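You operate a simulated robot arm through the tools that you are given. There is no shell and no other tool. Be economical: measure what you need, move in short steps, check, and stop when the job is done.

You run a simulated two-armed robot. Do the job below in one go: nothing can be reset, and whatever is moved stays where it is left.

TASK
Take the small wood block and put it on top of the blue strap coil on the top of the belt. Put the white paper roll on the trial table away on the upper shelf of the white rack. Take the lid off the green-banded jar and lay it down on the trial table. Lift the blue box lid open. The order is free. Set down upright: small wood block.

It is judged by the outcome, as a careful person would: the job done as asked, and still so three seconds after it is handed in. It fails if anything else is knocked over, pushed out of place, dropped, spilled or broken. Lids that push on must go on centred and level and be pressed home; caps that screw on are set level and turned clockwise until they are tight.

THE ROBOT
Two 7-joint arms with two-finger parallel grippers on one trunk, on a base that drives. Base frame: it is fixed to the floor where the robot stands at the start and does not move with it; the origin is under the middle of the robot, x ahead of it, y to its left, z up. Units: cm, rad, N and s.
The left shoulder is at the start at [-8.2, 11.9, 85.1], the right one opposite. With the tool pointing down near the work surface each hand reaches from about 10 to 52 cm from the robot's upright axis, wherever it stands, measured 20 degrees to its own side. Places, roughly: blue box lid [-470, -300, 120]; blue strap coil (8x8x4 cm) [110, -150, 50]; green-banded jar (6x6x9 cm) [-200, -970, 80]; small wood block (4x8x5 cm) [50, 10, 80]; upper shelf of the white rack [-280, 10, 130]; white paper roll (7x7x5 cm) [-170, -990, 80]. Payload 3.43 kg a hand.
The TCP of each hand is the grasp point between the finger pads, 3 cm short of the fingertips. In the tool frame z runs along the fingers and y along their closing line. Largest opening 9.4 cm; finger width 2.8, thickness 1; the body of the gripper, 5 by 9.6 cm, starts 5.5 cm behind the TCP.
Orientation is that of the tool frame in the base frame, as a unit quaternion [x, y, z, w]. With the fingers straight down and closing along the base's y, the tool's x points along the base's -x, its y along +y and its z along -z.

THE INTERFACE
- The arms move only by the tool servo_tool. It takes "left_rows", "right_rows" or both (then of equal length, played together; a hand with none holds still); each is one flat list of numbers, 7 for each row, row after row: the finger opening in cm, from 0 to 9.4, then the shift along the tool's x, y, z in units of 50 mm (1.0 is 50 mm), then the turn, a rotation vector about the tool's x, y, z in units of 4 degrees (1.0 is 4 degrees). In form: [fingers, tx, ty, tz, ax, ay, az, fingers, tx, ty, tz, ax, ay, az, ...]. A call has 1 to 20 rows; each row shifts and turns the commanded pose from where the row before left it, along the tool's axes as they then stand. A call with a number of a shift or a turn outside -1 to 1 is refused whole. Each row takes 0.2 s and may step no farther than 5 cm and 0.15 rad from the row before; otherwise, or with a gripper value out of range, the whole call is refused. Where a pose cannot be reached the arm comes as near as it can. A force on the tool above 40 N (or 10 N above the force at the start of the call, whichever is more), or a blocked arm, ends the call early, and 0.2 s more pass. The fingers move at their own pace (about 15.3 cm/s each) and stop on an object; they squeeze with about 36 N. The grip force told is the motor's: it shows also when the fingers shut on nothing. Time passes only in rows, and 0.2 s behind the last, so rows that do not move let the fingers close. The reply holds the time, the measured pose of the TCP, the force on the tool along the base axes, the opening and the grip force, in the units named above and with some noise, with the torque about the TCP (base axes, N m) and any sound that the robot's microphone picked up, and new pictures: "show" is both (left out), scene, wrist or none (wrist: the cameras of the hands that moved).
- Cameras (640 x 400 px; columns grow to the right, rows downward): "scene" is now at [2.99, 0.92, 155.51]; the picture's right is [0.13, -0.99, 0.00], its down [-0.77, -0.10, -0.62] and it looks along [0.62, 0.08, -0.78] (base axes); focal length 274 px, centre (320, 200). "left" rides on the left gripper at [7.6, -1.4, -10.3] in its tool frame; the picture's right is [0.18, 0.98, 0.00], its down [-0.75, 0.14, -0.64] and it looks along [-0.63, 0.12, 0.77] (tool axes); focal length 243 px, centre (320, 200). "right" rides on the right gripper at [7.6, 1.4, -10.2] in its tool frame; the picture's right is [-0.18, 0.98, 0.00], its down [-0.75, -0.14, -0.64] and it looks along [-0.63, -0.12, 0.77] (tool axes); focal length 243 px, centre (320, 200). There is no depth. A picture from a camera that has moved, and an enlarged one, comes with that camera's place and axes in the base frame and with its lens.
- lift_body(by): slides the trunk up (or, below 0, down) by that many cm; the arms and the scene camera ride with it, the base frame stays. It gives what a move gives, with no picture.
- base_move(legs): drives the robot by 1 to 6 legs, each [ahead, left, turn to the left] in cm, cm and rad, along the robot's own axes; the way and the turn of a leg run together, so that a leg with both is an arc; at most 150 cm and 3.142 rad a leg. The arms and the cameras ride along, it lands a little off, and it stops where it bumps. It gives what a move gives, and a new picture of the scene camera.
- aim_head(pan, tilt): turns the head with the scene camera to pan (to the left, within 2.496 rad either way) and tilt (down, from -0.506 to 1.204), counted from straight ahead of the robot. It gives what a move gives, and a new picture of the scene camera.
- enlarge(camera, box): a new picture of the part [left, top, right, bottom] of that camera's present view, enlarged. The clock stands still meanwhile.
- close_job(): hands the job in; it is judged then, once.

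Go step by step. Nothing tells you exact positions but the pictures and the camera data: compare them with the known pose of the tool, close in by small moves and look again before you grip or let go. The budget is 165 turns and 260 pictures, counting those below and the enlarged ones. Unless the task says otherwise, let go and move clear before handing in.

The tools are called after "Emit:" as a command line: name --argument value ..., lists and objects as JSON in quotes. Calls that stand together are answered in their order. servo_tool: Moves the arms, as the interface text tells. Its arguments: {"type":"object","properties":{"left_rows":{"type":"array","items":{"type":"number"}},"right_rows":{"type":"array","items":{"type":"number"}},"show":{"type":"string","enum":["both","scene","wrist","none"]}},"required":[]} The other tools are called the same way: lift_body (by) slides the trunk up or down; base_move (legs) drives the base; aim_head (pan, tilt) turns the head that bears the scene camera; enlarge (camera, box) takes an enlarged picture of a part of a camera's view; close_job () hands the job in.

At the start:

```text
t: 0.0
left_eef_pos: [36.38, 22.68, 106.24]
left_tool_rot: [-0.001, 1.0, 0.0, 0.0]
left_ft_force: [-0.2, -0.2, -0.3]
left_wrist_torque: [0.02, -0.04, 0.01]
left_grip_width: 9.42
left_gripper_force: 0.0
right_eef_pos: [29.66, -4.12, 104.46]
right_tool_rot: [0.0, 1.0, 0.0, 0.0]
right_ft_force: [0.2, -0.4, 0.1]
right_wrist_torque: [0.03, 0.03, 0.01]
right_grip_width: 9.42
right_gripper_force: 0.0
trunk travel left (down, up): [-27.5, 6.0]
robot x, y, heading: [-0.21, -0.42, 0.0]
head pan, tilt: [0.131, 0.897]
```

scene: 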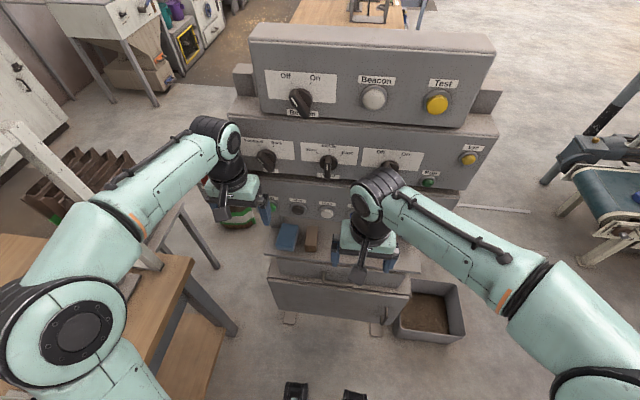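
right: 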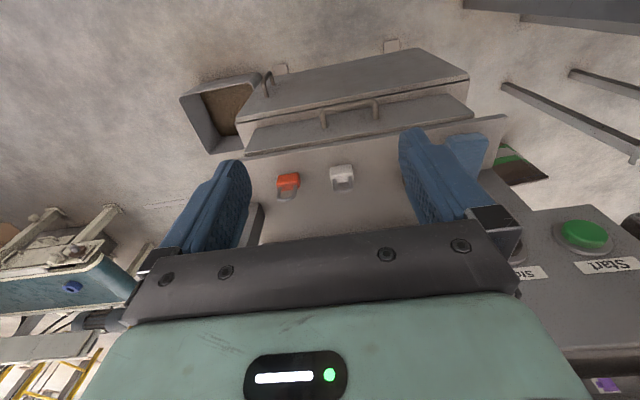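
left: 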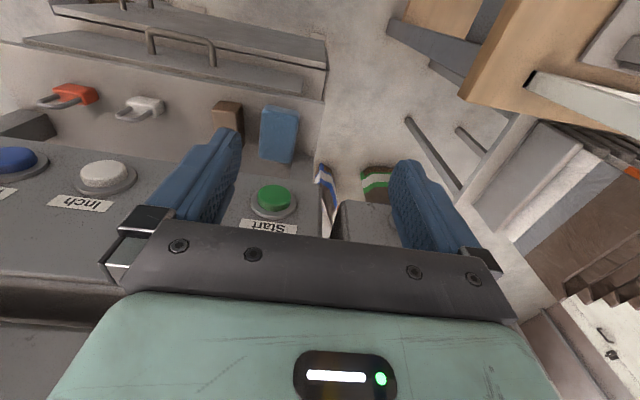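

The brown block stands on the console ledge near [48, 9, 80], beside a blue block. I'll look closer before moving.

Emit:
enlarge --camera "scene" --box '[240, 180, 400, 280]'

Emit:
enlarge --camera "left" --box '[160, 60, 400, 210]'

Emit:
aim_head --pan -0.9 --tilt 0.6

```text
4.00 times, centred on (320, 230) of scene
camera zoom: at [2.99, 0.92, 155.51], right [0.13, -0.99, 0.0], down [-0.77, -0.1, -0.62], along [0.62, 0.08, -0.78], focal length 1096 px, centre (320, 80)
```

zoom: 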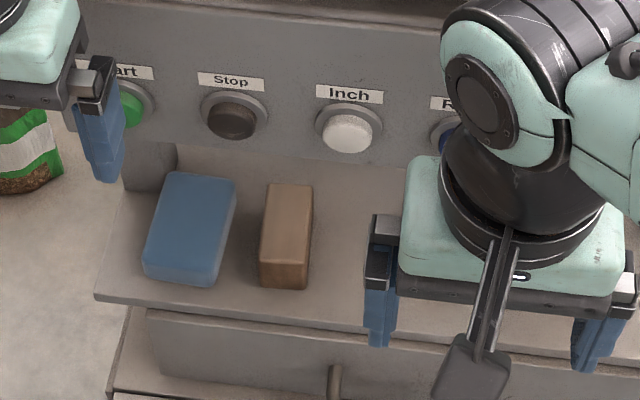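

```text
2.67 times, centred on (280, 135) of left
camera zoom: at [28.89, 21.18, 116.61], right [-0.18, 0.98, 0.0], down [0.75, 0.14, 0.64], along [0.63, 0.12, -0.77], focal length 647 px, centre (427, 373)
```

zoom: 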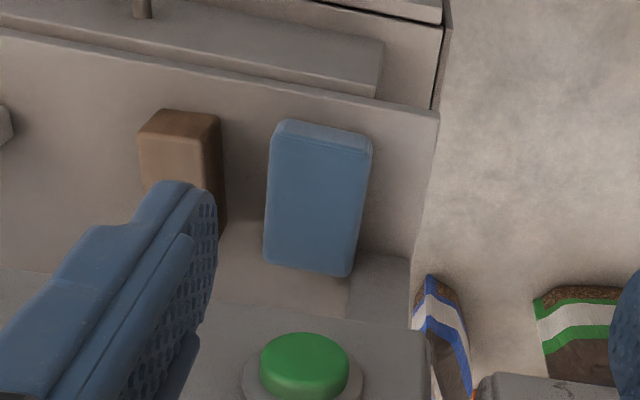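

```text
t: 1.3
left_eef_pos: [36.41, 22.63, 106.21]
left_tool_rot: [-0.001, 1.0, 0.0, 0.0]
left_ft_force: [-0.1, -0.7, 0.2]
left_wrist_torque: [0.0, 0.0, -0.02]
left_grip_width: 9.39
left_gripper_force: 0.1
right_eef_pos: [29.5, -4.09, 104.48]
right_tool_rot: [0.0, 1.0, 0.0, 0.0]
right_ft_force: [-0.2, 0.4, -0.8]
right_wrist_torque: [0.02, 0.01, 0.02]
right_grip_width: 9.39
right_gripper_force: 0.1
trunk travel left (down, up): [-27.5, 6.0]
robot x, y, heading: [0.29, 0.13, 0.005]
head pan, tilt: [-0.901, 0.6]
camera scene: at [0.98, -6.99, 157.95], right [-0.78, -0.62, 0.0], down [-0.35, 0.44, -0.82], along [0.51, -0.65, -0.57], focal length 274 px, centre (320, 200)
```

scene: 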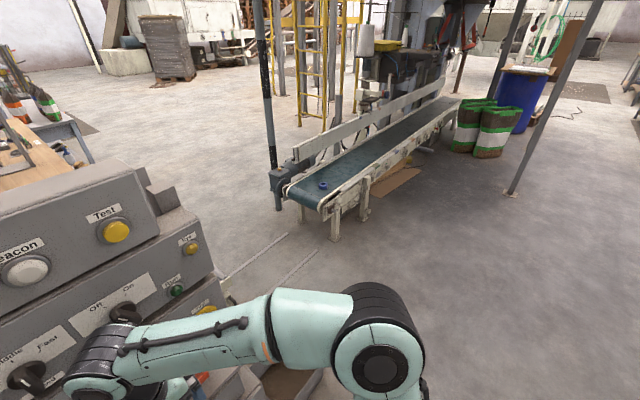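

The block's near top edge triangulates to about [44.9, 9.2, 79.4], 4 cm wide in y and lying along x. I'll bring the left hand above it and check.

Emit:
servo_tool --left_rows '[6, -0.37, -0.45, 0.4, 0, 0, 0, 6, -0.37, -0.45, 0.4, 0, 0, 0, 6, -0.37, -0.45, 0.4, 0, 0, 0, 6, -0.37, -0.45, 0.4, 0, 0, 0, 6, -0.37, -0.45, 0.4, 0, 0, 0, 6, -0.37, -0.45, 0.4, 0, 0, 0, 6, 0, 0, 0, 0, 0, 0]' --show "wrist"

Emit:
aim_head --pan 0.1 --tilt 0.9

```text
t: 1.8
left_eef_pos: [38.86, 19.66, 103.8]
left_tool_rot: [-0.004, 1.0, 0.001, -0.001]
left_ft_force: [-22.5, 0.8, 0.9]
left_wrist_torque: [-0.11, -3.21, -0.06]
left_grip_width: 6.0
left_gripper_force: 0.1
right_eef_pos: [29.33, -4.06, 104.42]
right_tool_rot: [0.001, 1.0, 0.0, 0.001]
right_ft_force: [0.2, 0.8, 1.0]
right_wrist_torque: [0.02, 0.05, -0.01]
right_grip_width: 9.38
right_gripper_force: 0.0
trunk travel left (down, up): [-27.5, 6.0]
robot x, y, heading: [-0.18, 0.04, -0.001]
head pan, tilt: [-0.901, 0.6]
stopped in row 2 (left hand): the force on the tool passed its limit at 90 N (the readings are from after the stop); the commanded pose is now the measured one
camera left: at [31.26, 18.08, 114.07], right [-0.19, 0.98, 0.0], down [0.76, 0.15, 0.64], along [0.63, 0.12, -0.77], focal length 243 px, centre (320, 200)
```

left: 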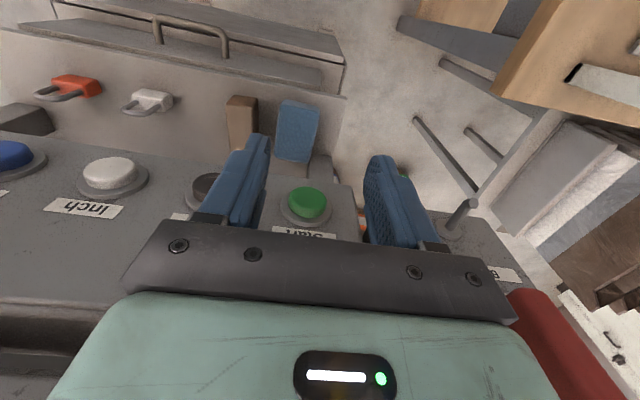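

```text
t: 3.1
left_eef_pos: [38.72, 19.54, 103.69]
left_tool_rot: [-0.003, 1.0, 0.0, -0.001]
left_ft_force: [-8.1, -0.2, -1.1]
left_wrist_torque: [-0.01, -1.11, -0.02]
left_grip_width: 5.99
left_gripper_force: 0.0
right_eef_pos: [29.35, -3.96, 104.62]
right_tool_rot: [0.001, 1.0, 0.0, 0.001]
right_ft_force: [-0.4, 0.6, -0.3]
right_wrist_torque: [0.01, 0.0, 0.01]
right_grip_width: 9.38
right_gripper_force: 0.1
trunk travel left (down, up): [-27.5, 6.0]
robot x, y, heading: [-0.22, 0.37, 0.0]
head pan, tilt: [0.099, 0.901]
camera scene: at [2.85, 0.69, 155.48], right [0.1, -0.99, 0.0], down [-0.78, -0.08, -0.62], along [0.62, 0.06, -0.78], focal length 274 px, centre (320, 200)
```

scene: 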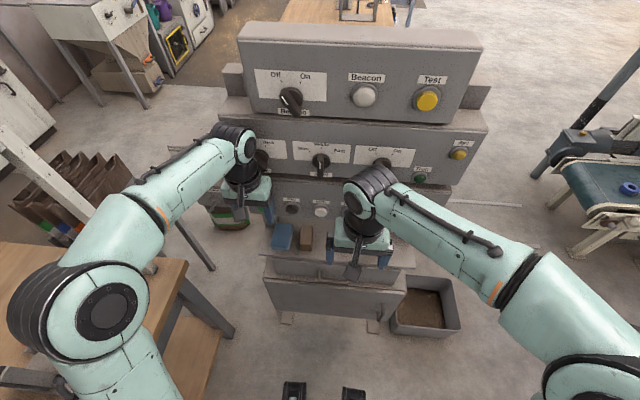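

The left wrist touched something forward and about 14 cm above the TCP, probably the upper panel or a knob. I'll back straight out and look at the console.

Emit:
servo_tool --left_rows '[6, 0.6, 0, 0, 0, 0, 0, 6, 0.6, 0, 0, 0, 0, 0, 6, 0.6, 0, 0, 0, 0, 0, 6, 0.4, 0.4, 0, 0, 0, 0]' --right_rows '[9.4, 0.5, -0.5, 0, 0, 0, 0, 9.4, 0.5, -0.5, 0, 0, 0, 0, 9.4, 0, -0.5, 0, 0, 0, 0, 9.4, 0, -0.5, 0, 0, 0, 0]' --show "both"

Emit:
enlarge --camera "scene" --box '[180, 0, 500, 200]'

```text
t: 4.1
left_eef_pos: [27.93, 21.57, 103.74]
left_tool_rot: [-0.003, 1.0, 0.002, -0.001]
left_ft_force: [-0.1, -1.1, -0.3]
left_wrist_torque: [-0.02, -0.04, -0.01]
left_grip_width: 5.98
left_gripper_force: 0.0
right_eef_pos: [24.26, -14.15, 104.47]
right_tool_rot: [0.0, 1.0, 0.0, 0.0]
right_ft_force: [0.4, -0.3, 0.0]
right_wrist_torque: [-0.01, -0.02, 0.01]
right_grip_width: 9.41
right_gripper_force: 0.0
trunk travel left (down, up): [-27.5, 6.0]
robot x, y, heading: [-0.3, 0.17, 0.001]
head pan, tilt: [0.099, 0.901]
camera scene: at [2.88, 0.69, 155.48], right [0.1, -0.99, 0.0], down [-0.78, -0.08, -0.62], along [0.62, 0.06, -0.78], focal length 274 px, centre (320, 200)
camera right: at [16.63, -12.74, 114.65], right [0.18, 0.98, 0.0], down [0.75, -0.14, 0.64], along [0.63, -0.12, -0.77], focal length 243 px, centre (320, 200)
camera left: at [20.35, 19.96, 114.03], right [-0.19, 0.98, 0.0], down [0.75, 0.14, 0.64], along [0.63, 0.12, -0.77], focal length 243 px, centre (320, 200)
```

scene: 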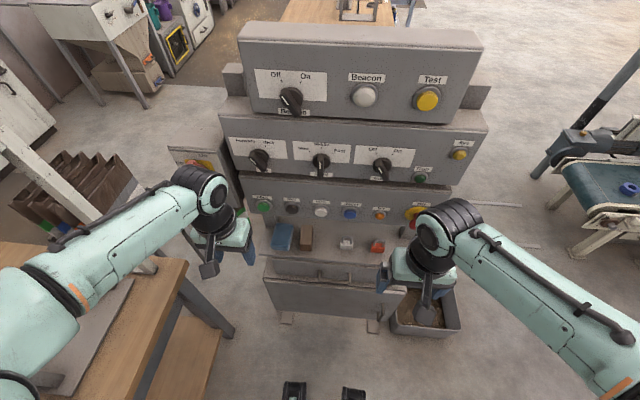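
right: 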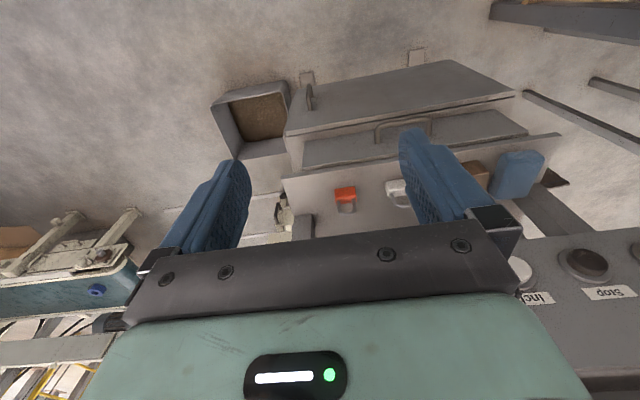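
left: 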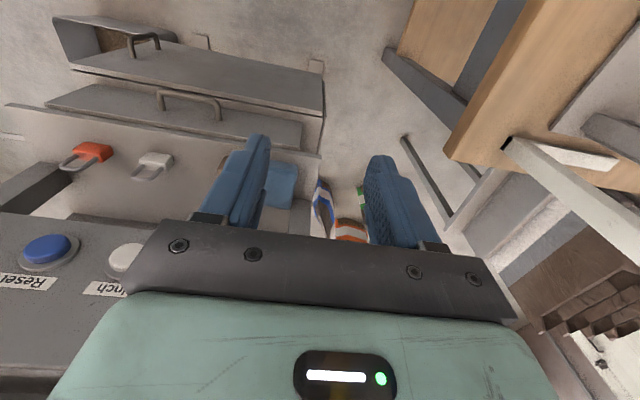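

```text
2.00 times, centred on (340, 100) of scene
camera zoom: at [2.88, 0.69, 155.48], right [0.1, -0.99, 0.0], down [-0.78, -0.08, -0.62], along [0.62, 0.06, -0.78], focal length 548 px, centre (280, 400)
```

zoom: 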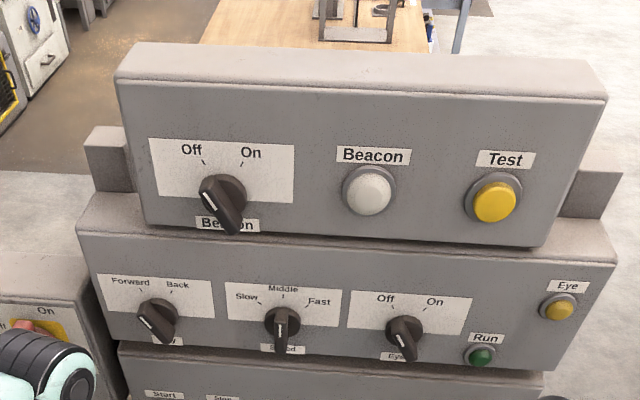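

The console is a stack of vertical panels (fronts near x=45) overhanging the ledge, which is at about z=74. The block is partly under the overhang, so I'll tilt the left hand to about 30° below horizontal and approach low from the front.

Emit:
servo_tool --left_rows '[6.4, -0.08, -0.166, 0.29, 0, -1, 0, 6.4, -0.1, -0.166, 0.295, 0, -1, 0, 6.4, -0.119, -0.166, 0.298, 0, -1, 0, 6.4, -0.138, -0.166, 0.3, 0, -1, 0, 6.4, -0.157, -0.166, 0.301, 0, -1, 0, 6.4, -0.174, -0.166, 0.3, 0, -1, 0, 6.4, -0.191, -0.166, 0.298, 0, -1, 0, 6.4, -0.207, -0.166, 0.294, 0, -1, 0, 6.4, -0.222, -0.166, 0.288, 0, -1, 0, 6.4, -0.236, -0.166, 0.282, 0, -1, 0, 6.4, -0.247, -0.166, 0.273, 0, -1, 0, 6.4, -0.26, -0.166, 0.265, 0, -1, 0, 6.4, -0.269, -0.166, 0.253, 0, -1, 0, 6.4, -0.278, -0.166, 0.242, 0, -1, 0, 6.4, -0.285, -0.166, 0.228, 0, -1, 0, 6.4, 0, 0, 0, 0, 0, 0]'

```text
t: 6.9
left_eef_pos: [44.52, 11.05, 92.29]
left_tool_rot: [0.0, 0.905, 0.001, 0.425]
left_ft_force: [-1.2, -0.5, -0.9]
left_wrist_torque: [0.01, -0.11, -0.01]
left_grip_width: 6.39
left_gripper_force: 0.1
right_eef_pos: [24.46, -14.02, 104.43]
right_tool_rot: [0.0, 1.0, 0.001, 0.0]
right_ft_force: [0.4, 0.1, -0.1]
right_wrist_torque: [-0.01, 0.02, -0.01]
right_grip_width: 9.4
right_gripper_force: 0.0
trunk travel left (down, up): [-27.5, 6.0]
robot x, y, heading: [0.08, -0.04, 0.002]
head pan, tilt: [0.099, 0.901]
stopped in row 14 (left hand): the force on the tool passed its limit at 56 N (the readings are from after the stop); the commanded pose is now the measured one
camera scene: at [2.98, 0.69, 155.47], right [0.1, -0.99, 0.0], down [-0.78, -0.08, -0.62], along [0.62, 0.06, -0.78], focal length 274 px, centre (320, 200)
camera left: at [31.8, 9.41, 93.04], right [-0.12, 0.98, -0.14], down [-0.01, 0.14, 0.99], along [0.99, 0.12, 0.0], focal length 243 px, centre (320, 200)
```

scene: 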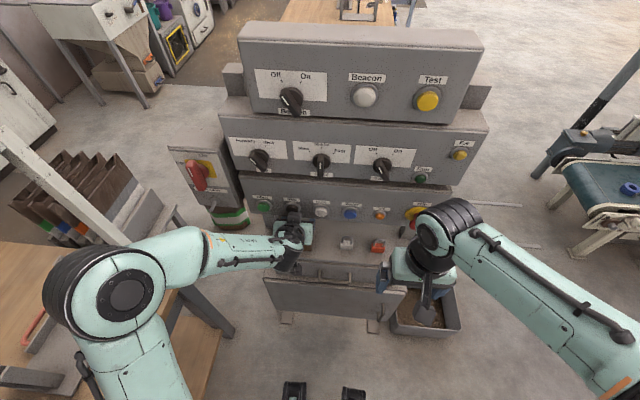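
left: 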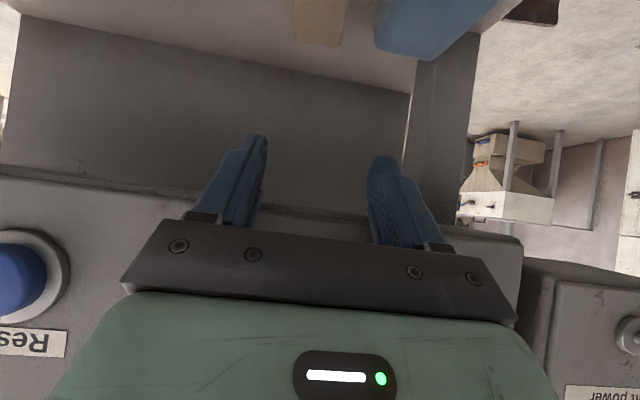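

The fingers brushed the panel because I had the tool's x sign wrong; the hand is now pitched 50° with its camera beneath. I'll back out, go down to z≈80 and look at the block head on.

Emit:
servo_tool --left_rows '[6.4, 0.427, 0, -0.513, 0, 0, 0, 6.4, 0.427, 0, -0.513, 0, 0, 0, 6.4, 0.427, 0, -0.513, 0, 0, 0, 6.4, 0.63, -0.1, 0.527, 0, 0, 0, 6.4, 0.63, -0.1, 0.527, 0, 0, 0, 6.4, 0.63, -0.1, 0.527, 0, 0, 0, 6.4, 0, 0, 0, 0, 0, 0]'

```text
t: 8.5
left_eef_pos: [34.38, 9.38, 79.77]
left_tool_rot: [-0.001, 0.905, 0.002, 0.426]
left_ft_force: [-0.8, 0.0, 0.0]
left_wrist_torque: [-0.01, -0.01, -0.05]
left_grip_width: 6.41
left_gripper_force: 0.1
right_eef_pos: [24.4, -14.17, 104.5]
right_tool_rot: [0.0, 1.0, 0.0, 0.0]
right_ft_force: [0.5, -0.4, 0.8]
right_wrist_torque: [0.0, 0.02, 0.02]
right_grip_width: 9.4
right_gripper_force: 0.0
trunk travel left (down, up): [-27.5, 6.0]
robot x, y, heading: [0.12, -0.24, 0.0]
head pan, tilt: [0.099, 0.901]
camera scene: at [2.95, 0.67, 155.48], right [0.1, -0.99, 0.0], down [-0.78, -0.08, -0.62], along [0.62, 0.06, -0.78], focal length 274 px, centre (320, 200)
camera left: at [21.74, 7.9, 80.53], right [-0.12, 0.98, -0.14], down [-0.02, 0.14, 0.99], along [0.99, 0.12, 0.0], focal length 243 px, centre (320, 200)
```

scene: 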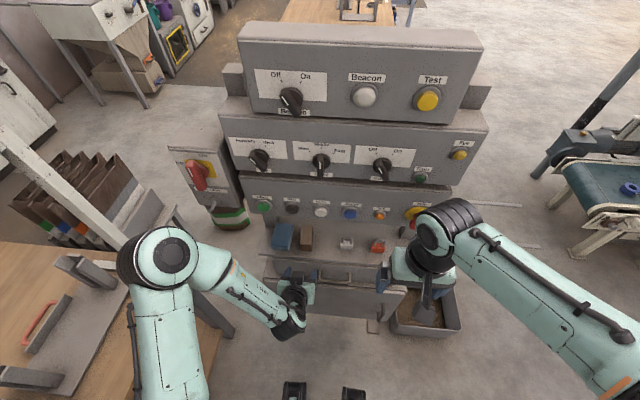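
left: 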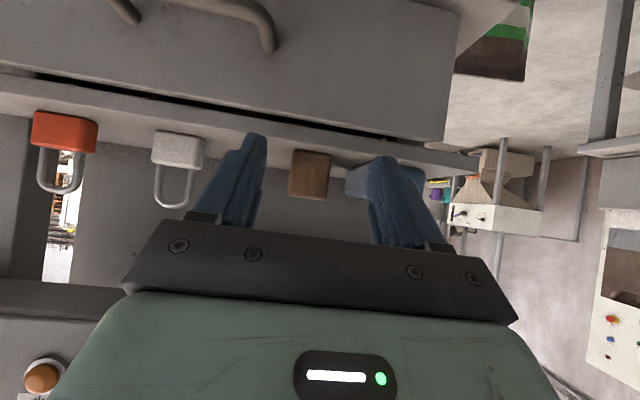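

The block is square ahead, with its top near z=80.3 and its centre at y≈9.6, yawed a few degrees left. I'll match the yaw and advance most of the way.

Emit:
servo_tool --left_rows '[5.9, 0, -0.1, 0, -0.88, 0, -0.74, 5.9, -0.395, -0.02, 0.523, 0, 0, 0, 5.9, -0.395, -0.02, 0.523, 0, 0, 0, 5.9, -0.2, -0.02, 0.26, 0, 0, 0, 5.9, 0, 0, 0, 0, 0, 0]'

Emit:
enlarge --camera "scene" --box '[240, 210, 400, 310]'

```text
t: 9.7
left_eef_pos: [42.8, 9.37, 79.79]
left_tool_rot: [-0.038, 0.904, 0.019, 0.426]
left_ft_force: [-0.4, 0.0, -0.6]
left_wrist_torque: [-0.01, -0.01, 0.02]
left_grip_width: 5.91
left_gripper_force: 0.0
right_eef_pos: [24.37, -14.09, 104.46]
right_tool_rot: [0.0, 1.0, 0.0, 0.0]
right_ft_force: [-1.0, 0.9, 0.1]
right_wrist_torque: [0.0, -0.03, 0.02]
right_grip_width: 9.4
right_gripper_force: 0.1
trunk travel left (down, up): [-27.5, 6.0]
robot x, y, heading: [0.4, -0.19, 0.003]
head pan, tilt: [0.099, 0.901]
camera scene: at [2.98, 0.68, 155.48], right [0.1, -0.99, 0.0], down [-0.78, -0.08, -0.62], along [0.62, 0.06, -0.78], focal length 274 px, centre (320, 200)
camera left: at [30.3, 6.74, 80.4], right [-0.2, 0.97, -0.14], down [-0.03, 0.14, 0.99], along [0.98, 0.2, 0.0], focal length 243 px, centre (320, 200)
```

scene: 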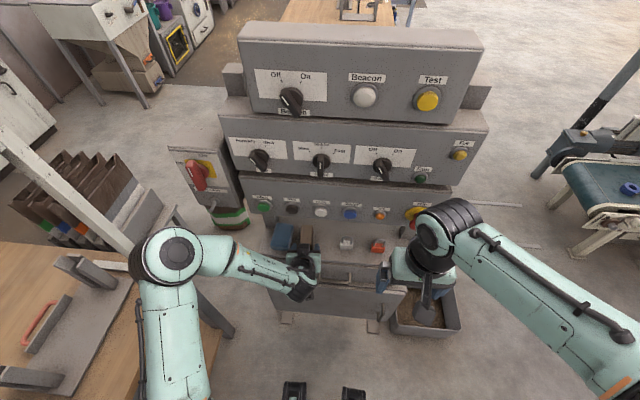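
left: 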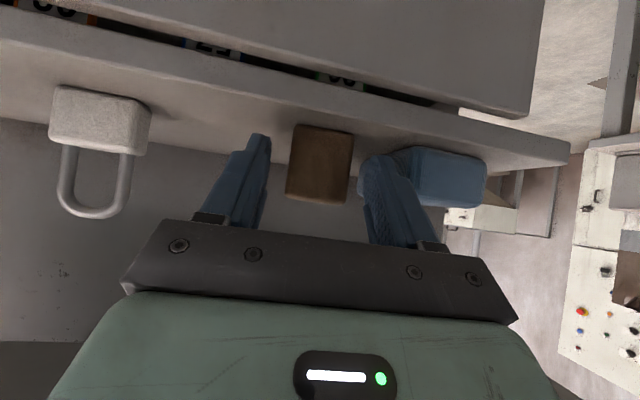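

```text
4.00 times, centred on (320, 260) of scene
camera zoom: at [2.98, 0.68, 155.48], right [0.1, -0.99, 0.0], down [-0.78, -0.08, -0.62], along [0.62, 0.06, -0.78], focal length 1096 px, centre (320, -40)
```

zoom: 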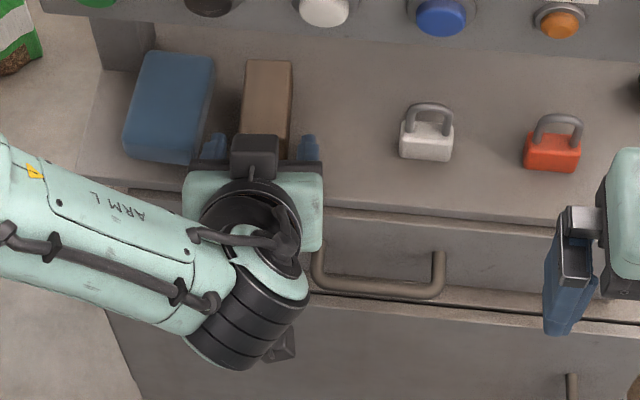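

The fingers straddle the block well. I'll advance the last 4.7 cm, dip slightly and close.

Emit:
servo_tool --left_rows '[5.9, -0.255, 0.0, 0.4, 0, 0, 0, 5.9, -0.255, 0, 0.4, 0, 0, 0, 5.9, 0, 0, 0, 0, 0, 0, 0, 0, 0, 0, 0, 0, 0, 0, 0, 0, 0, 0, 0, 0]'

```text
t: 10.9
left_eef_pos: [47.57, 9.71, 79.26]
left_tool_rot: [-0.038, 0.904, 0.02, 0.425]
left_ft_force: [1.2, -0.3, 2.4]
left_wrist_torque: [-0.04, 0.01, 0.01]
left_grip_width: 4.17
left_gripper_force: 35.7
right_eef_pos: [24.39, -14.16, 104.33]
right_tool_rot: [0.0, 1.0, 0.0, 0.0]
right_ft_force: [-0.3, -0.3, -0.2]
right_wrist_torque: [0.02, -0.03, 0.0]
right_grip_width: 9.39
right_gripper_force: 0.1
trunk travel left (down, up): [-27.5, 6.0]
robot x, y, heading: [0.09, -0.15, 0.002]
head pan, tilt: [0.099, 0.901]
camera scene: at [2.99, 0.69, 155.48], right [0.1, -0.99, 0.0], down [-0.78, -0.08, -0.62], along [0.62, 0.06, -0.78], focal length 274 px, centre (320, 200)
camera left: at [35.03, 7.16, 79.92], right [-0.2, 0.97, -0.14], down [-0.03, 0.14, 0.99], along [0.98, 0.2, 0.0], focal length 243 px, centre (320, 200)
```

scene: 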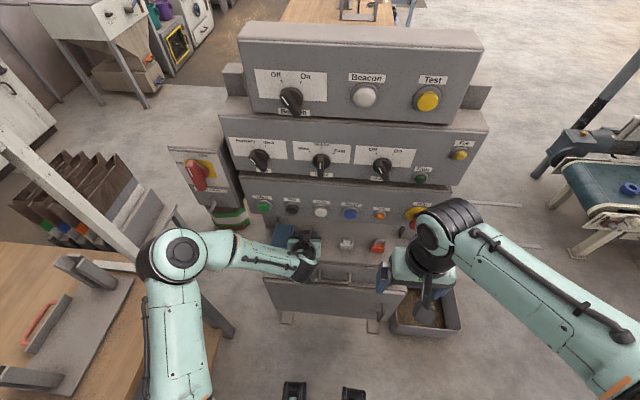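
left: 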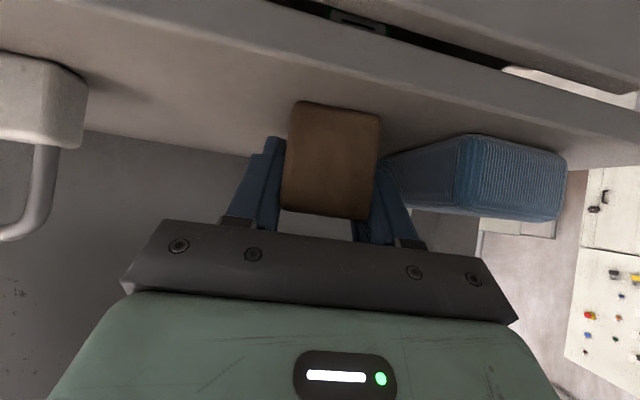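

Gripped at 4.2 cm. I'll lift 3 cm and withdraw toward the robot.

Emit:
servo_tool --left_rows '[0, -0.23, 0, -0.19, 0, 0, 0, 0, -0.23, 0, -0.19, 0, 0, 0, 0, 0.55, 0, -0.66, 0, 0, 0, 0, 0.55, 0, -0.66, 0, 0, 0, 0, 0.55, 0, -0.66, 0, 0, 0, 0, 0.55, 0, -0.66, 0, 0, 0, 0, 0, 0, 0, 0, 0, 0]'

Emit:
aim_head --pan -0.9 --tilt 0.75

```text
t: 12.5
left_eef_pos: [31.31, 7.81, 81.91]
left_tool_rot: [-0.038, 0.904, 0.02, 0.426]
left_ft_force: [0.1, -0.1, -0.2]
left_wrist_torque: [-0.01, 0.01, 0.01]
left_grip_width: 4.16
left_gripper_force: 35.8
left hand out of reach, approached as far as the arm can: row 6
right_eef_pos: [24.34, -14.03, 104.48]
right_tool_rot: [0.0, 1.0, -0.001, 0.0]
right_ft_force: [-0.8, 0.7, -0.3]
right_wrist_torque: [0.01, -0.04, 0.0]
right_grip_width: 9.39
right_gripper_force: 0.1
trunk travel left (down, up): [-27.5, 6.0]
robot x, y, heading: [0.1, 0.26, 0.005]
head pan, tilt: [0.099, 0.901]
camera scene: at [3.0, 0.72, 155.48], right [0.1, -0.99, 0.0], down [-0.78, -0.08, -0.62], along [0.62, 0.06, -0.78], focal length 274 px, centre (320, 200)
camera left: at [18.76, 5.24, 82.5], right [-0.2, 0.97, -0.14], down [-0.03, 0.14, 0.99], along [0.98, 0.2, 0.0], focal length 243 px, centre (320, 200)
```

scene: 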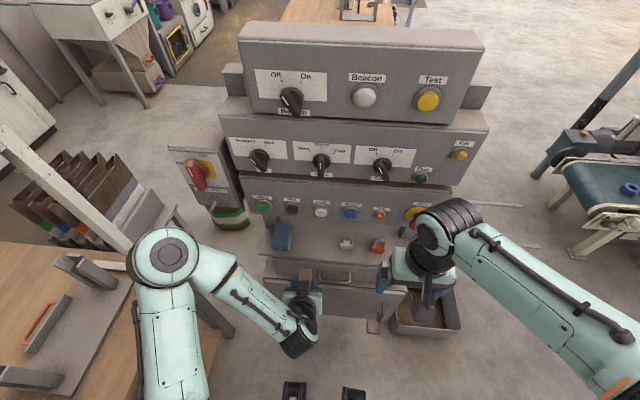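
left: 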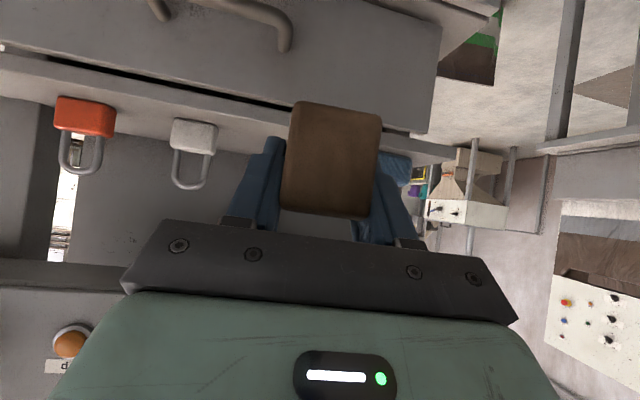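

```text
t: 13.8
left_eef_pos: [31.36, 7.75, 81.77]
left_tool_rot: [-0.038, 0.904, 0.019, 0.425]
left_ft_force: [0.2, -0.7, -0.9]
left_wrist_torque: [-0.04, 0.0, -0.03]
left_grip_width: 4.15
left_gripper_force: 36.3
right_eef_pos: [24.3, -14.09, 104.48]
right_tool_rot: [0.0, 1.0, 0.001, 0.001]
right_ft_force: [-0.5, -0.2, -0.4]
right_wrist_torque: [0.0, -0.02, 0.0]
right_grip_width: 9.39
right_gripper_force: 0.0
trunk travel left (down, up): [-27.5, 6.0]
robot x, y, heading: [-0.22, -0.01, 0.003]
head pan, tilt: [-0.901, 0.75]
camera scene: at [0.65, -6.55, 156.67], right [-0.78, -0.62, 0.0], down [-0.42, 0.53, -0.73], along [0.46, -0.57, -0.68], focal length 274 px, centre (320, 200)
```

scene: 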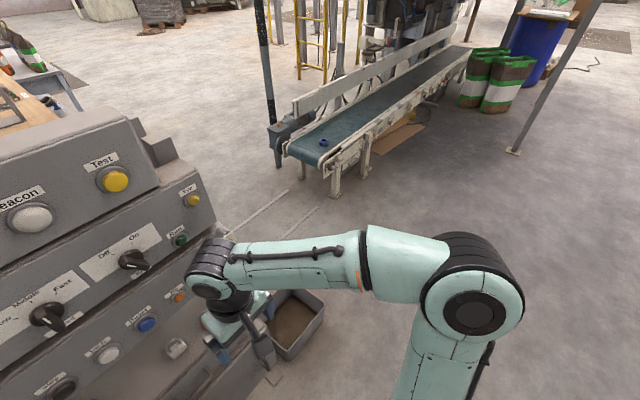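

The block is held clear. Now I'll check the floor and the belt end before driving there.

Emit:
enlarge --camera "scene" --box '[200, 100, 440, 250]'

Emit:
aim_head --pan -0.7 --tilt 1.1

```text
2.67 times, centred on (320, 175) of scene
camera zoom: at [0.65, -6.55, 156.67], right [-0.78, -0.62, 0.0], down [-0.42, 0.53, -0.73], along [0.46, -0.57, -0.68], focal length 731 px, centre (320, 267)
```

zoom: 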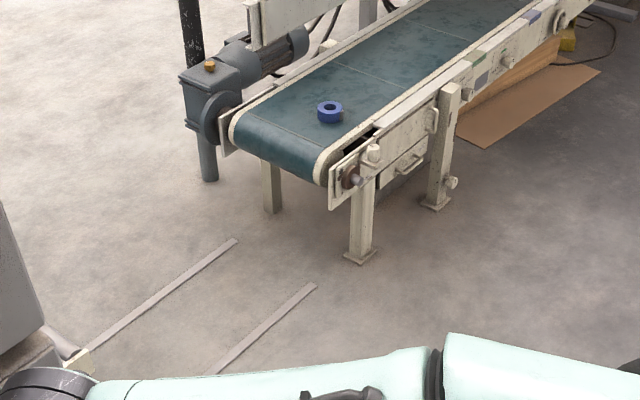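

```text
t: 14.6
left_eef_pos: [31.25, 7.74, 81.86]
left_tool_rot: [-0.039, 0.904, 0.02, 0.426]
left_ft_force: [-0.1, -0.4, -0.4]
left_wrist_torque: [0.0, 0.02, 0.01]
left_grip_width: 4.14
left_gripper_force: 35.9
right_eef_pos: [24.4, -14.12, 104.42]
right_tool_rot: [0.0, 1.0, -0.001, 0.0]
right_ft_force: [-0.8, 0.1, 0.6]
right_wrist_torque: [0.01, -0.02, 0.01]
right_grip_width: 9.37
right_gripper_force: 0.1
trunk travel left (down, up): [-27.5, 6.0]
robot x, y, heading: [0.02, 0.26, 0.002]
head pan, tilt: [-0.7, 1.1]
camera scene: at [0.32, -4.14, 154.1], right [-0.64, -0.77, 0.0], down [-0.68, 0.57, -0.45], along [0.35, -0.29, -0.89], focal length 274 px, centre (320, 200)
```

scene: 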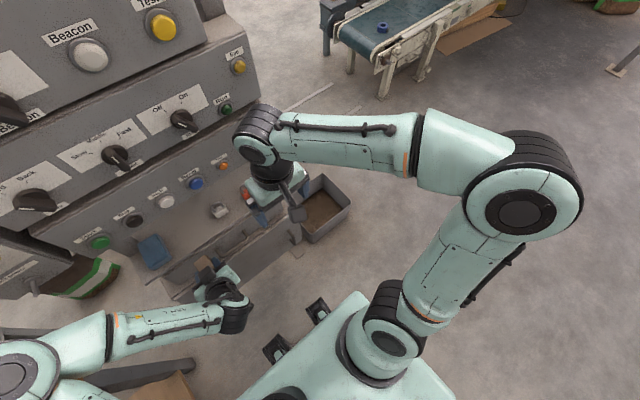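

The lines on the floor are flat and the belt end is open, with the coil about 17 cm from its end. I'll back off, turn right and drive around the bin to face the belt end.

Emit:
base_move --legs '[[-25, 0, 0], [0, 0, -1.571], [97, 0, 0], [0, 95, 0]]'

Emit:
aim_head --pan 0.25 --tilt 0.9

```text
t: 33.2
left_eef_pos: [76.14, -129.23, 81.77]
left_tool_rot: [0.615, 0.664, -0.288, 0.314]
left_ft_force: [0.0, -0.6, -0.9]
left_wrist_torque: [0.02, -0.01, 0.02]
left_grip_width: 4.18
left_gripper_force: 36.4
right_eef_pos: [54.42, -122.02, 104.46]
right_tool_rot: [0.71, 0.705, 0.001, 0.0]
right_ft_force: [-0.4, -0.3, -0.2]
right_wrist_torque: [-0.01, 0.0, 0.03]
right_grip_width: 9.39
right_gripper_force: 0.1
trunk travel left (down, up): [-27.5, 6.0]
robot x, y, heading: [68.52, -98.08, -1.575]
head pan, tilt: [-0.7, 1.1]
camera scene: at [64.5, -98.3, 154.09], right [-0.76, 0.65, 0.0], down [0.58, 0.68, -0.45], along [-0.29, -0.35, -0.89], focal length 274 px, centre (320, 200)
```

scene: 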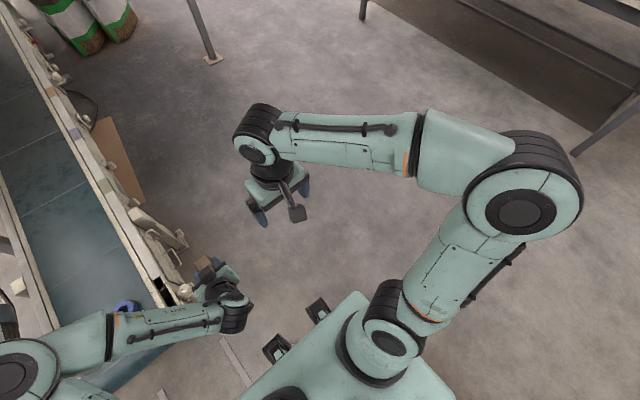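

```text
t: 34.4
left_eef_pos: [76.12, -129.27, 81.75]
left_tool_rot: [0.616, 0.663, -0.288, 0.313]
left_ft_force: [0.0, -0.8, -0.8]
left_wrist_torque: [0.05, 0.0, 0.02]
left_grip_width: 4.17
left_gripper_force: 36.0
right_eef_pos: [54.37, -122.14, 104.4]
right_tool_rot: [0.711, 0.703, 0.0, 0.0]
right_ft_force: [-0.5, 0.6, 0.8]
right_wrist_torque: [0.01, 0.01, 0.01]
right_grip_width: 9.4
right_gripper_force: 0.0
trunk travel left (down, up): [-27.5, 6.0]
robot x, y, heading: [68.4, -97.95, -1.579]
head pan, tilt: [0.25, 0.901]
camera scene: at [70.39, -100.83, 155.48], right [-0.97, -0.24, 0.0], down [-0.19, 0.76, -0.62], along [0.15, -0.6, -0.78], focal length 274 px, centre (320, 200)
```

scene: 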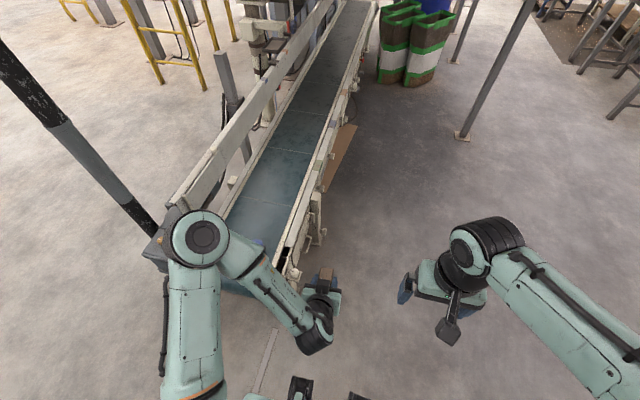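

The coil looks to be near [110, -150]. I'll slide 25 cm further left and look again.

Emit:
base_move --legs '[[0, 25, 0]]'

Emit:
enlarge --camera "scene" --box '[200, 200, 440, 350]'

```text
t: 37.2
left_eef_pos: [101.23, -129.43, 81.86]
left_tool_rot: [0.615, 0.664, -0.288, 0.313]
left_ft_force: [-0.2, 0.1, -0.6]
left_wrist_torque: [0.02, 0.0, 0.02]
left_grip_width: 4.16
left_gripper_force: 36.1
right_eef_pos: [79.46, -122.4, 104.37]
right_tool_rot: [0.71, 0.705, 0.0, 0.0]
right_ft_force: [-0.1, 0.3, 0.2]
right_wrist_torque: [-0.02, -0.02, 0.01]
right_grip_width: 9.39
right_gripper_force: 0.1
trunk travel left (down, up): [-27.5, 6.0]
robot x, y, heading: [93.75, -97.98, -1.575]
head pan, tilt: [0.25, 0.901]
camera scene: at [95.47, -100.98, 155.48], right [-0.97, -0.24, 0.0], down [-0.19, 0.76, -0.62], along [0.15, -0.6, -0.78], focal length 274 px, centre (320, 200)
```

scene: 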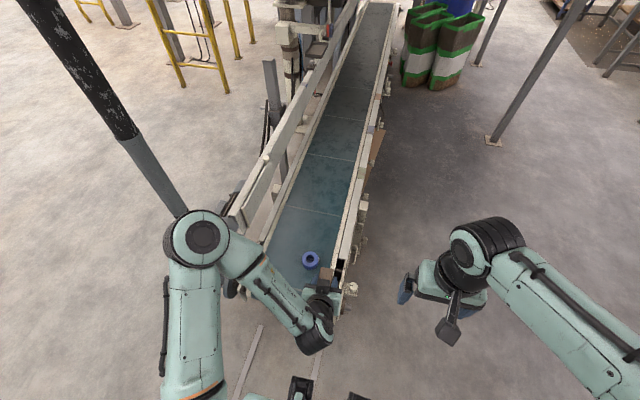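

```text
2.67 times, centred on (320, 275) of scene
camera zoom: at [95.47, -100.98, 155.48], right [-0.97, -0.24, 0.0], down [-0.19, 0.76, -0.62], along [0.15, -0.6, -0.78], focal length 731 px, centre (320, 0)
```

zoom: 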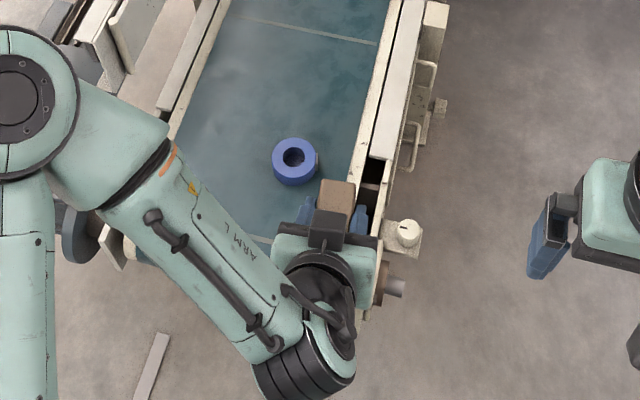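

The coil is near [112, -150] and the block is level with the belt's near end. I'll drive 6 cm ahead, then move the hand forward, left and down to hover near the coil.

Emit:
base_move --legs '[[6, 0, 0]]'

Emit:
servo_tool --left_rows '[0, 0.02, 0.374, 0.73, 0, 0, 0, 0, 0.02, 0.374, 0.73, 0, 0, 0, 0, 0.02, 0.374, 0.73, 0, 0, 0, 0, 0.02, 0.374, 0.73, 0, 0, 0, 0, 0.02, 0.374, 0.73, 0, 0, 0, 0, 0, 0, 0, 0, 0, 0]'

Emit:
enlarge --camera "scene" --box '[200, 150, 440, 300]'

```text
t: 38.2
left_eef_pos: [101.13, -135.13, 81.73]
left_tool_rot: [0.615, 0.664, -0.288, 0.313]
left_ft_force: [-0.5, -0.2, -0.2]
left_wrist_torque: [-0.01, -0.02, 0.0]
left_grip_width: 4.16
left_gripper_force: 36.2
right_eef_pos: [79.37, -128.13, 104.39]
right_tool_rot: [0.71, 0.704, 0.0, -0.001]
right_ft_force: [0.0, -0.1, 0.3]
right_wrist_torque: [0.03, 0.01, 0.03]
right_grip_width: 9.42
right_gripper_force: 0.1
trunk travel left (down, up): [-27.5, 6.0]
robot x, y, heading: [93.83, -103.99, -1.576]
head pan, tilt: [0.25, 0.901]
camera scene: at [95.41, -106.98, 155.47], right [-0.97, -0.24, 0.0], down [-0.19, 0.76, -0.62], along [0.15, -0.6, -0.78], focal length 274 px, centre (320, 200)
```

scene: 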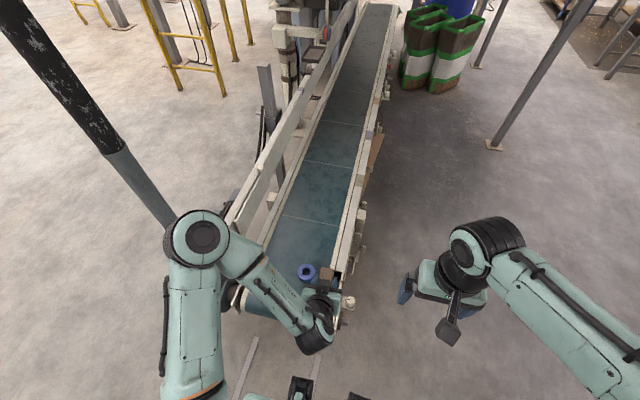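

```text
t: 39.6
left_eef_pos: [111.55, -148.29, 69.69]
left_tool_rot: [0.616, 0.663, -0.288, 0.313]
left_ft_force: [-0.2, 0.4, -1.2]
left_wrist_torque: [0.0, -0.02, -0.03]
left_grip_width: 4.16
left_gripper_force: 36.3
right_eef_pos: [79.36, -128.07, 104.45]
right_tool_rot: [0.71, 0.705, 0.0, 0.0]
right_ft_force: [-0.2, 0.4, -0.2]
right_wrist_torque: [-0.01, -0.02, -0.02]
right_grip_width: 9.38
right_gripper_force: 0.0
trunk travel left (down, up): [-27.5, 6.0]
robot x, y, heading: [93.77, -103.86, -1.576]
head pan, tilt: [0.25, 0.901]
camera scene: at [95.34, -106.85, 155.48], right [-0.97, -0.24, 0.0], down [-0.19, 0.76, -0.62], along [0.15, -0.6, -0.78], focal length 274 px, centre (320, 200)
camera left: at [109.21, -135.87, 70.39], right [0.97, 0.19, -0.14], down [0.14, 0.02, 0.99], along [0.19, -0.98, 0.0], focal length 243 px, centre (320, 200)
```

scene: 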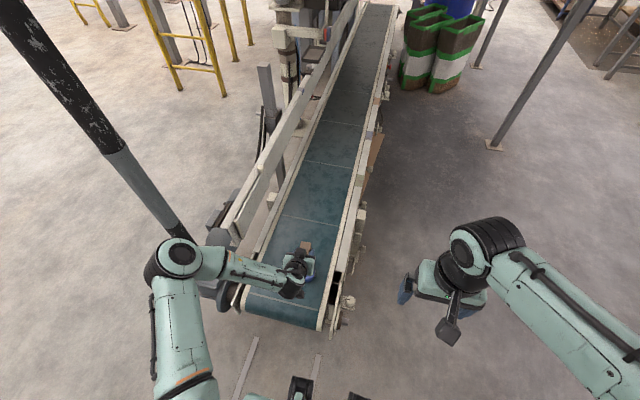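
left: 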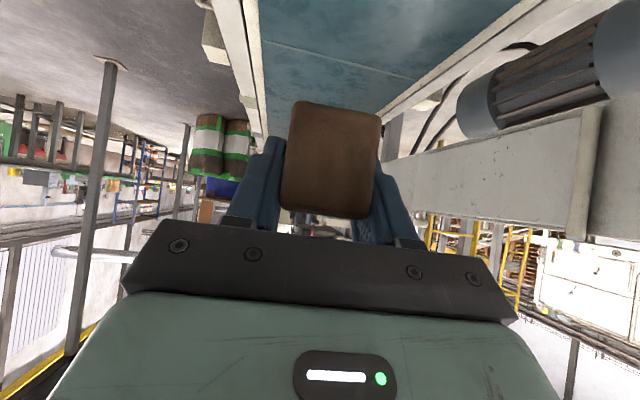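

```text
2.67 times, centred on (320, 225) of scene
camera zoom: at [95.34, -106.85, 155.48], right [-0.97, -0.24, 0.0], down [-0.19, 0.76, -0.62], along [0.15, -0.6, -0.78], focal length 731 px, centre (320, 133)
```

zoom: 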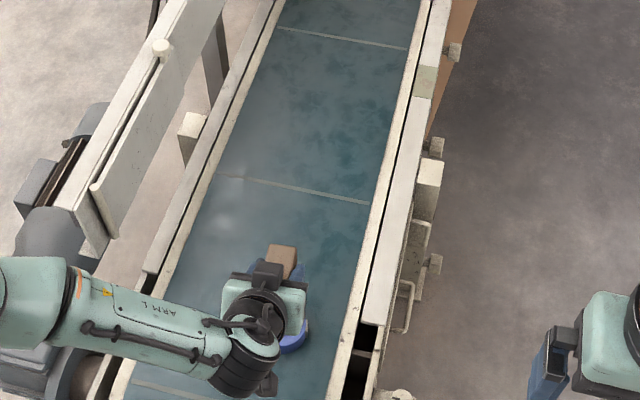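

To pin the coil's height and place, I'll step the hand back 14 cm so its camera can see the coil.

Emit:
servo_tool --left_rows '[0, 0.6, 0, -0.72, 0, 0, 0, 0, 0.6, 0, -0.72, 0, 0, 0, 0, 0.6, 0, -0.72, 0, 0, 0, 0, 0, 0, 0, 0, 0, 0]'

Emit:
enlarge --camera "scene" --box '[200, 180, 440, 330]'

Emit:
enlarge --camera "left" --box '[240, 0, 400, 100]'

```text
t: 40.6
left_eef_pos: [115.4, -139.43, 74.92]
left_tool_rot: [0.616, 0.663, -0.288, 0.312]
left_ft_force: [-0.8, 0.0, -1.2]
left_wrist_torque: [0.01, 0.02, -0.04]
left_grip_width: 4.17
left_gripper_force: 36.4
left hand out of reach, approached as far as the arm can: row 1, 2, 3
right_eef_pos: [79.34, -128.23, 104.46]
right_tool_rot: [0.709, 0.705, 0.0, 0.001]
right_ft_force: [-0.4, -1.7, 0.2]
right_wrist_torque: [0.01, 0.0, 0.0]
right_grip_width: 9.38
right_gripper_force: 0.0
trunk travel left (down, up): [-27.5, 6.0]
robot x, y, heading: [93.69, -103.69, -1.578]
head pan, tilt: [0.25, 0.901]
camera scene: at [95.36, -106.91, 155.48], right [-0.97, -0.24, 0.0], down [-0.19, 0.76, -0.62], along [0.15, -0.6, -0.78], focal length 274 px, centre (320, 200)
camera left: at [113.05, -126.87, 75.7], right [0.97, 0.19, -0.14], down [0.14, 0.02, 0.99], along [0.19, -0.98, 0.0], focal length 243 px, centre (320, 200)
```

scene: 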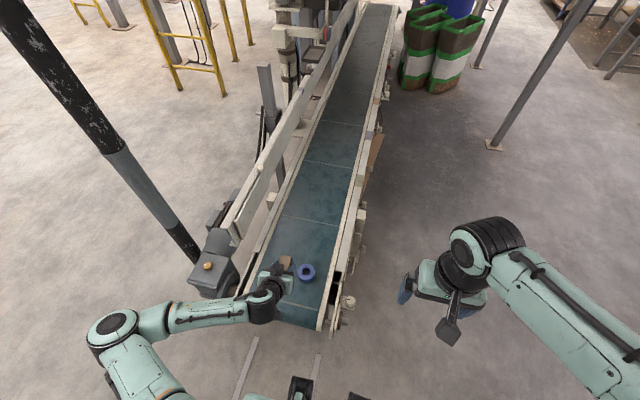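
left: 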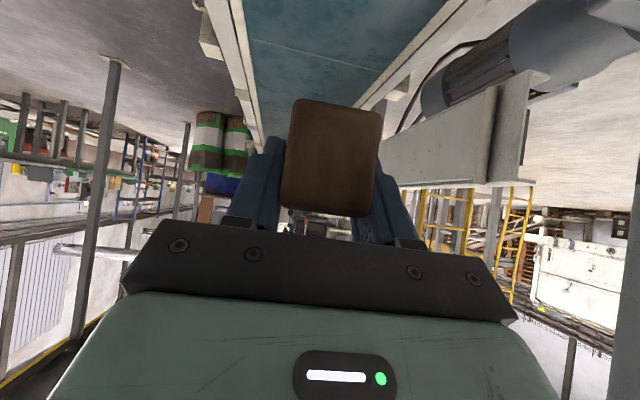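

```text
2.67 times, centred on (320, 255) of scene
camera zoom: at [95.36, -106.91, 155.48], right [-0.97, -0.24, 0.0], down [-0.19, 0.76, -0.62], along [0.15, -0.6, -0.78], focal length 731 px, centre (320, 53)
```

zoom: 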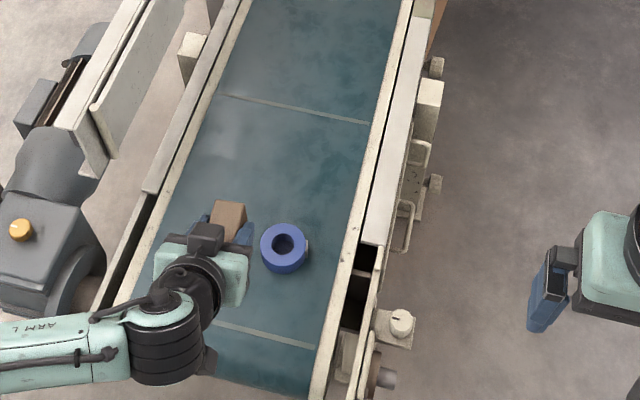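

```text
4.00 times, centred on (320, 50) of left
camera zoom: at [113.05, -126.87, 75.7], right [0.97, 0.19, -0.14], down [0.14, 0.02, 0.99], along [0.19, -0.98, 0.0], focal length 970 px, centre (320, 800)
```

zoom: 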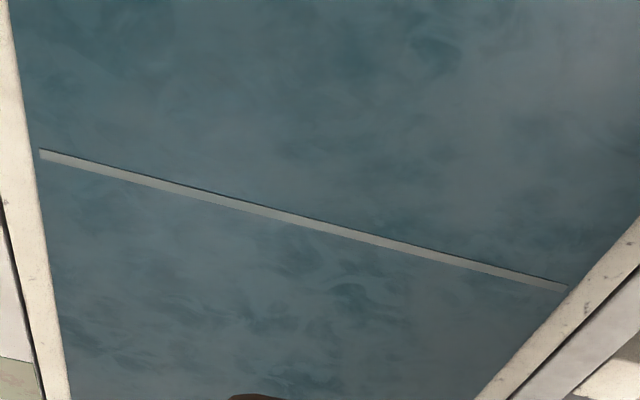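

The belt surface comes out at z≈45 and the coil top at [112.3, -151.2, 49]. The commanded retreat was out of reach, so I'll reverse it to return over the coil and read the actual pose.

Emit:
servo_tool --left_rows '[0, -0.6, 0, 0.72, 0, 0, 0, 0, -0.6, 0, 0.72, 0, 0, 0, 0, -0.6, 0, 0.72, 0, 0, 0, 0, 0, 0, 0, 0, 0, 0]' --show "scene"

```text
t: 41.6
left_eef_pos: [116.33, -153.32, 74.96]
left_tool_rot: [0.615, 0.663, -0.289, 0.313]
left_ft_force: [0.2, 0.6, -0.6]
left_wrist_torque: [0.01, 0.0, 0.02]
left_grip_width: 4.18
left_gripper_force: 35.6
right_eef_pos: [79.42, -128.07, 104.42]
right_tool_rot: [0.709, 0.705, -0.001, -0.001]
right_ft_force: [0.3, -1.2, 0.4]
right_wrist_torque: [0.01, -0.01, 0.03]
right_grip_width: 9.39
right_gripper_force: 0.0
trunk travel left (down, up): [-27.5, 6.0]
robot x, y, heading: [93.62, -104.13, -1.578]
head pan, tilt: [0.25, 0.901]
camera scene: at [95.43, -106.8, 155.47], right [-0.97, -0.24, 0.0], down [-0.19, 0.76, -0.62], along [0.15, -0.6, -0.78], focal length 274 px, centre (320, 200)
```

scene: 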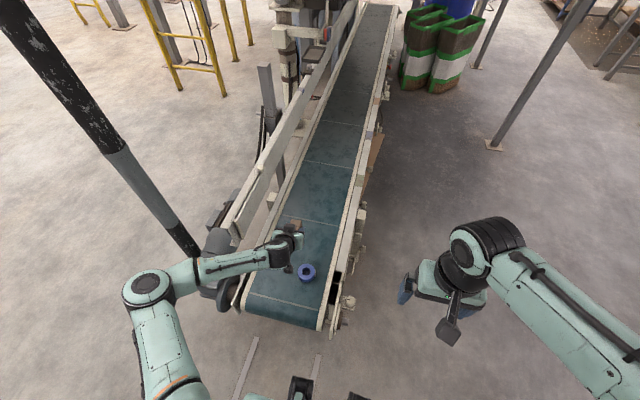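

The elbow now hangs out near the motor, so I'll back the base 8 cm to stretch the arm out, then lower partway over the coil and check clearance.

Emit:
base_move --legs '[[-8, 0, 0]]'

```text
t: 42.6
left_eef_pos: [116.44, -145.34, 75.01]
left_tool_rot: [0.615, 0.664, -0.289, 0.313]
left_ft_force: [0.7, 0.3, -0.3]
left_wrist_torque: [0.01, -0.02, 0.02]
left_grip_width: 4.17
left_gripper_force: 35.6
right_eef_pos: [79.43, -120.18, 104.53]
right_tool_rot: [0.709, 0.705, 0.001, 0.0]
right_ft_force: [0.5, -0.2, -0.2]
right_wrist_torque: [0.02, 0.01, 0.06]
right_grip_width: 9.4
right_gripper_force: 0.0
trunk travel left (down, up): [-27.5, 6.0]
robot x, y, heading: [93.64, -95.95, -1.578]
head pan, tilt: [0.25, 0.901]
camera scene: at [95.46, -98.86, 155.48], right [-0.97, -0.24, 0.0], down [-0.19, 0.76, -0.62], along [0.15, -0.6, -0.78], focal length 274 px, centre (320, 200)
```

scene: 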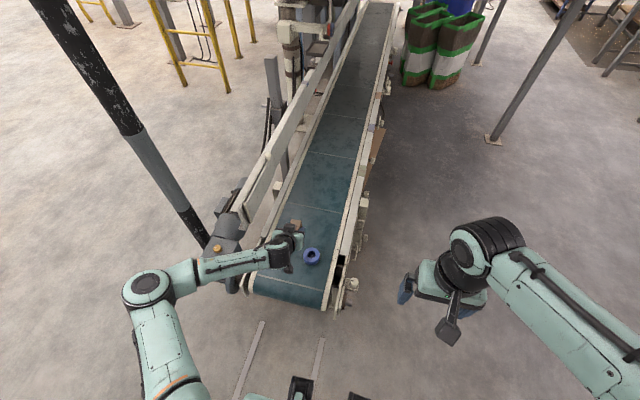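

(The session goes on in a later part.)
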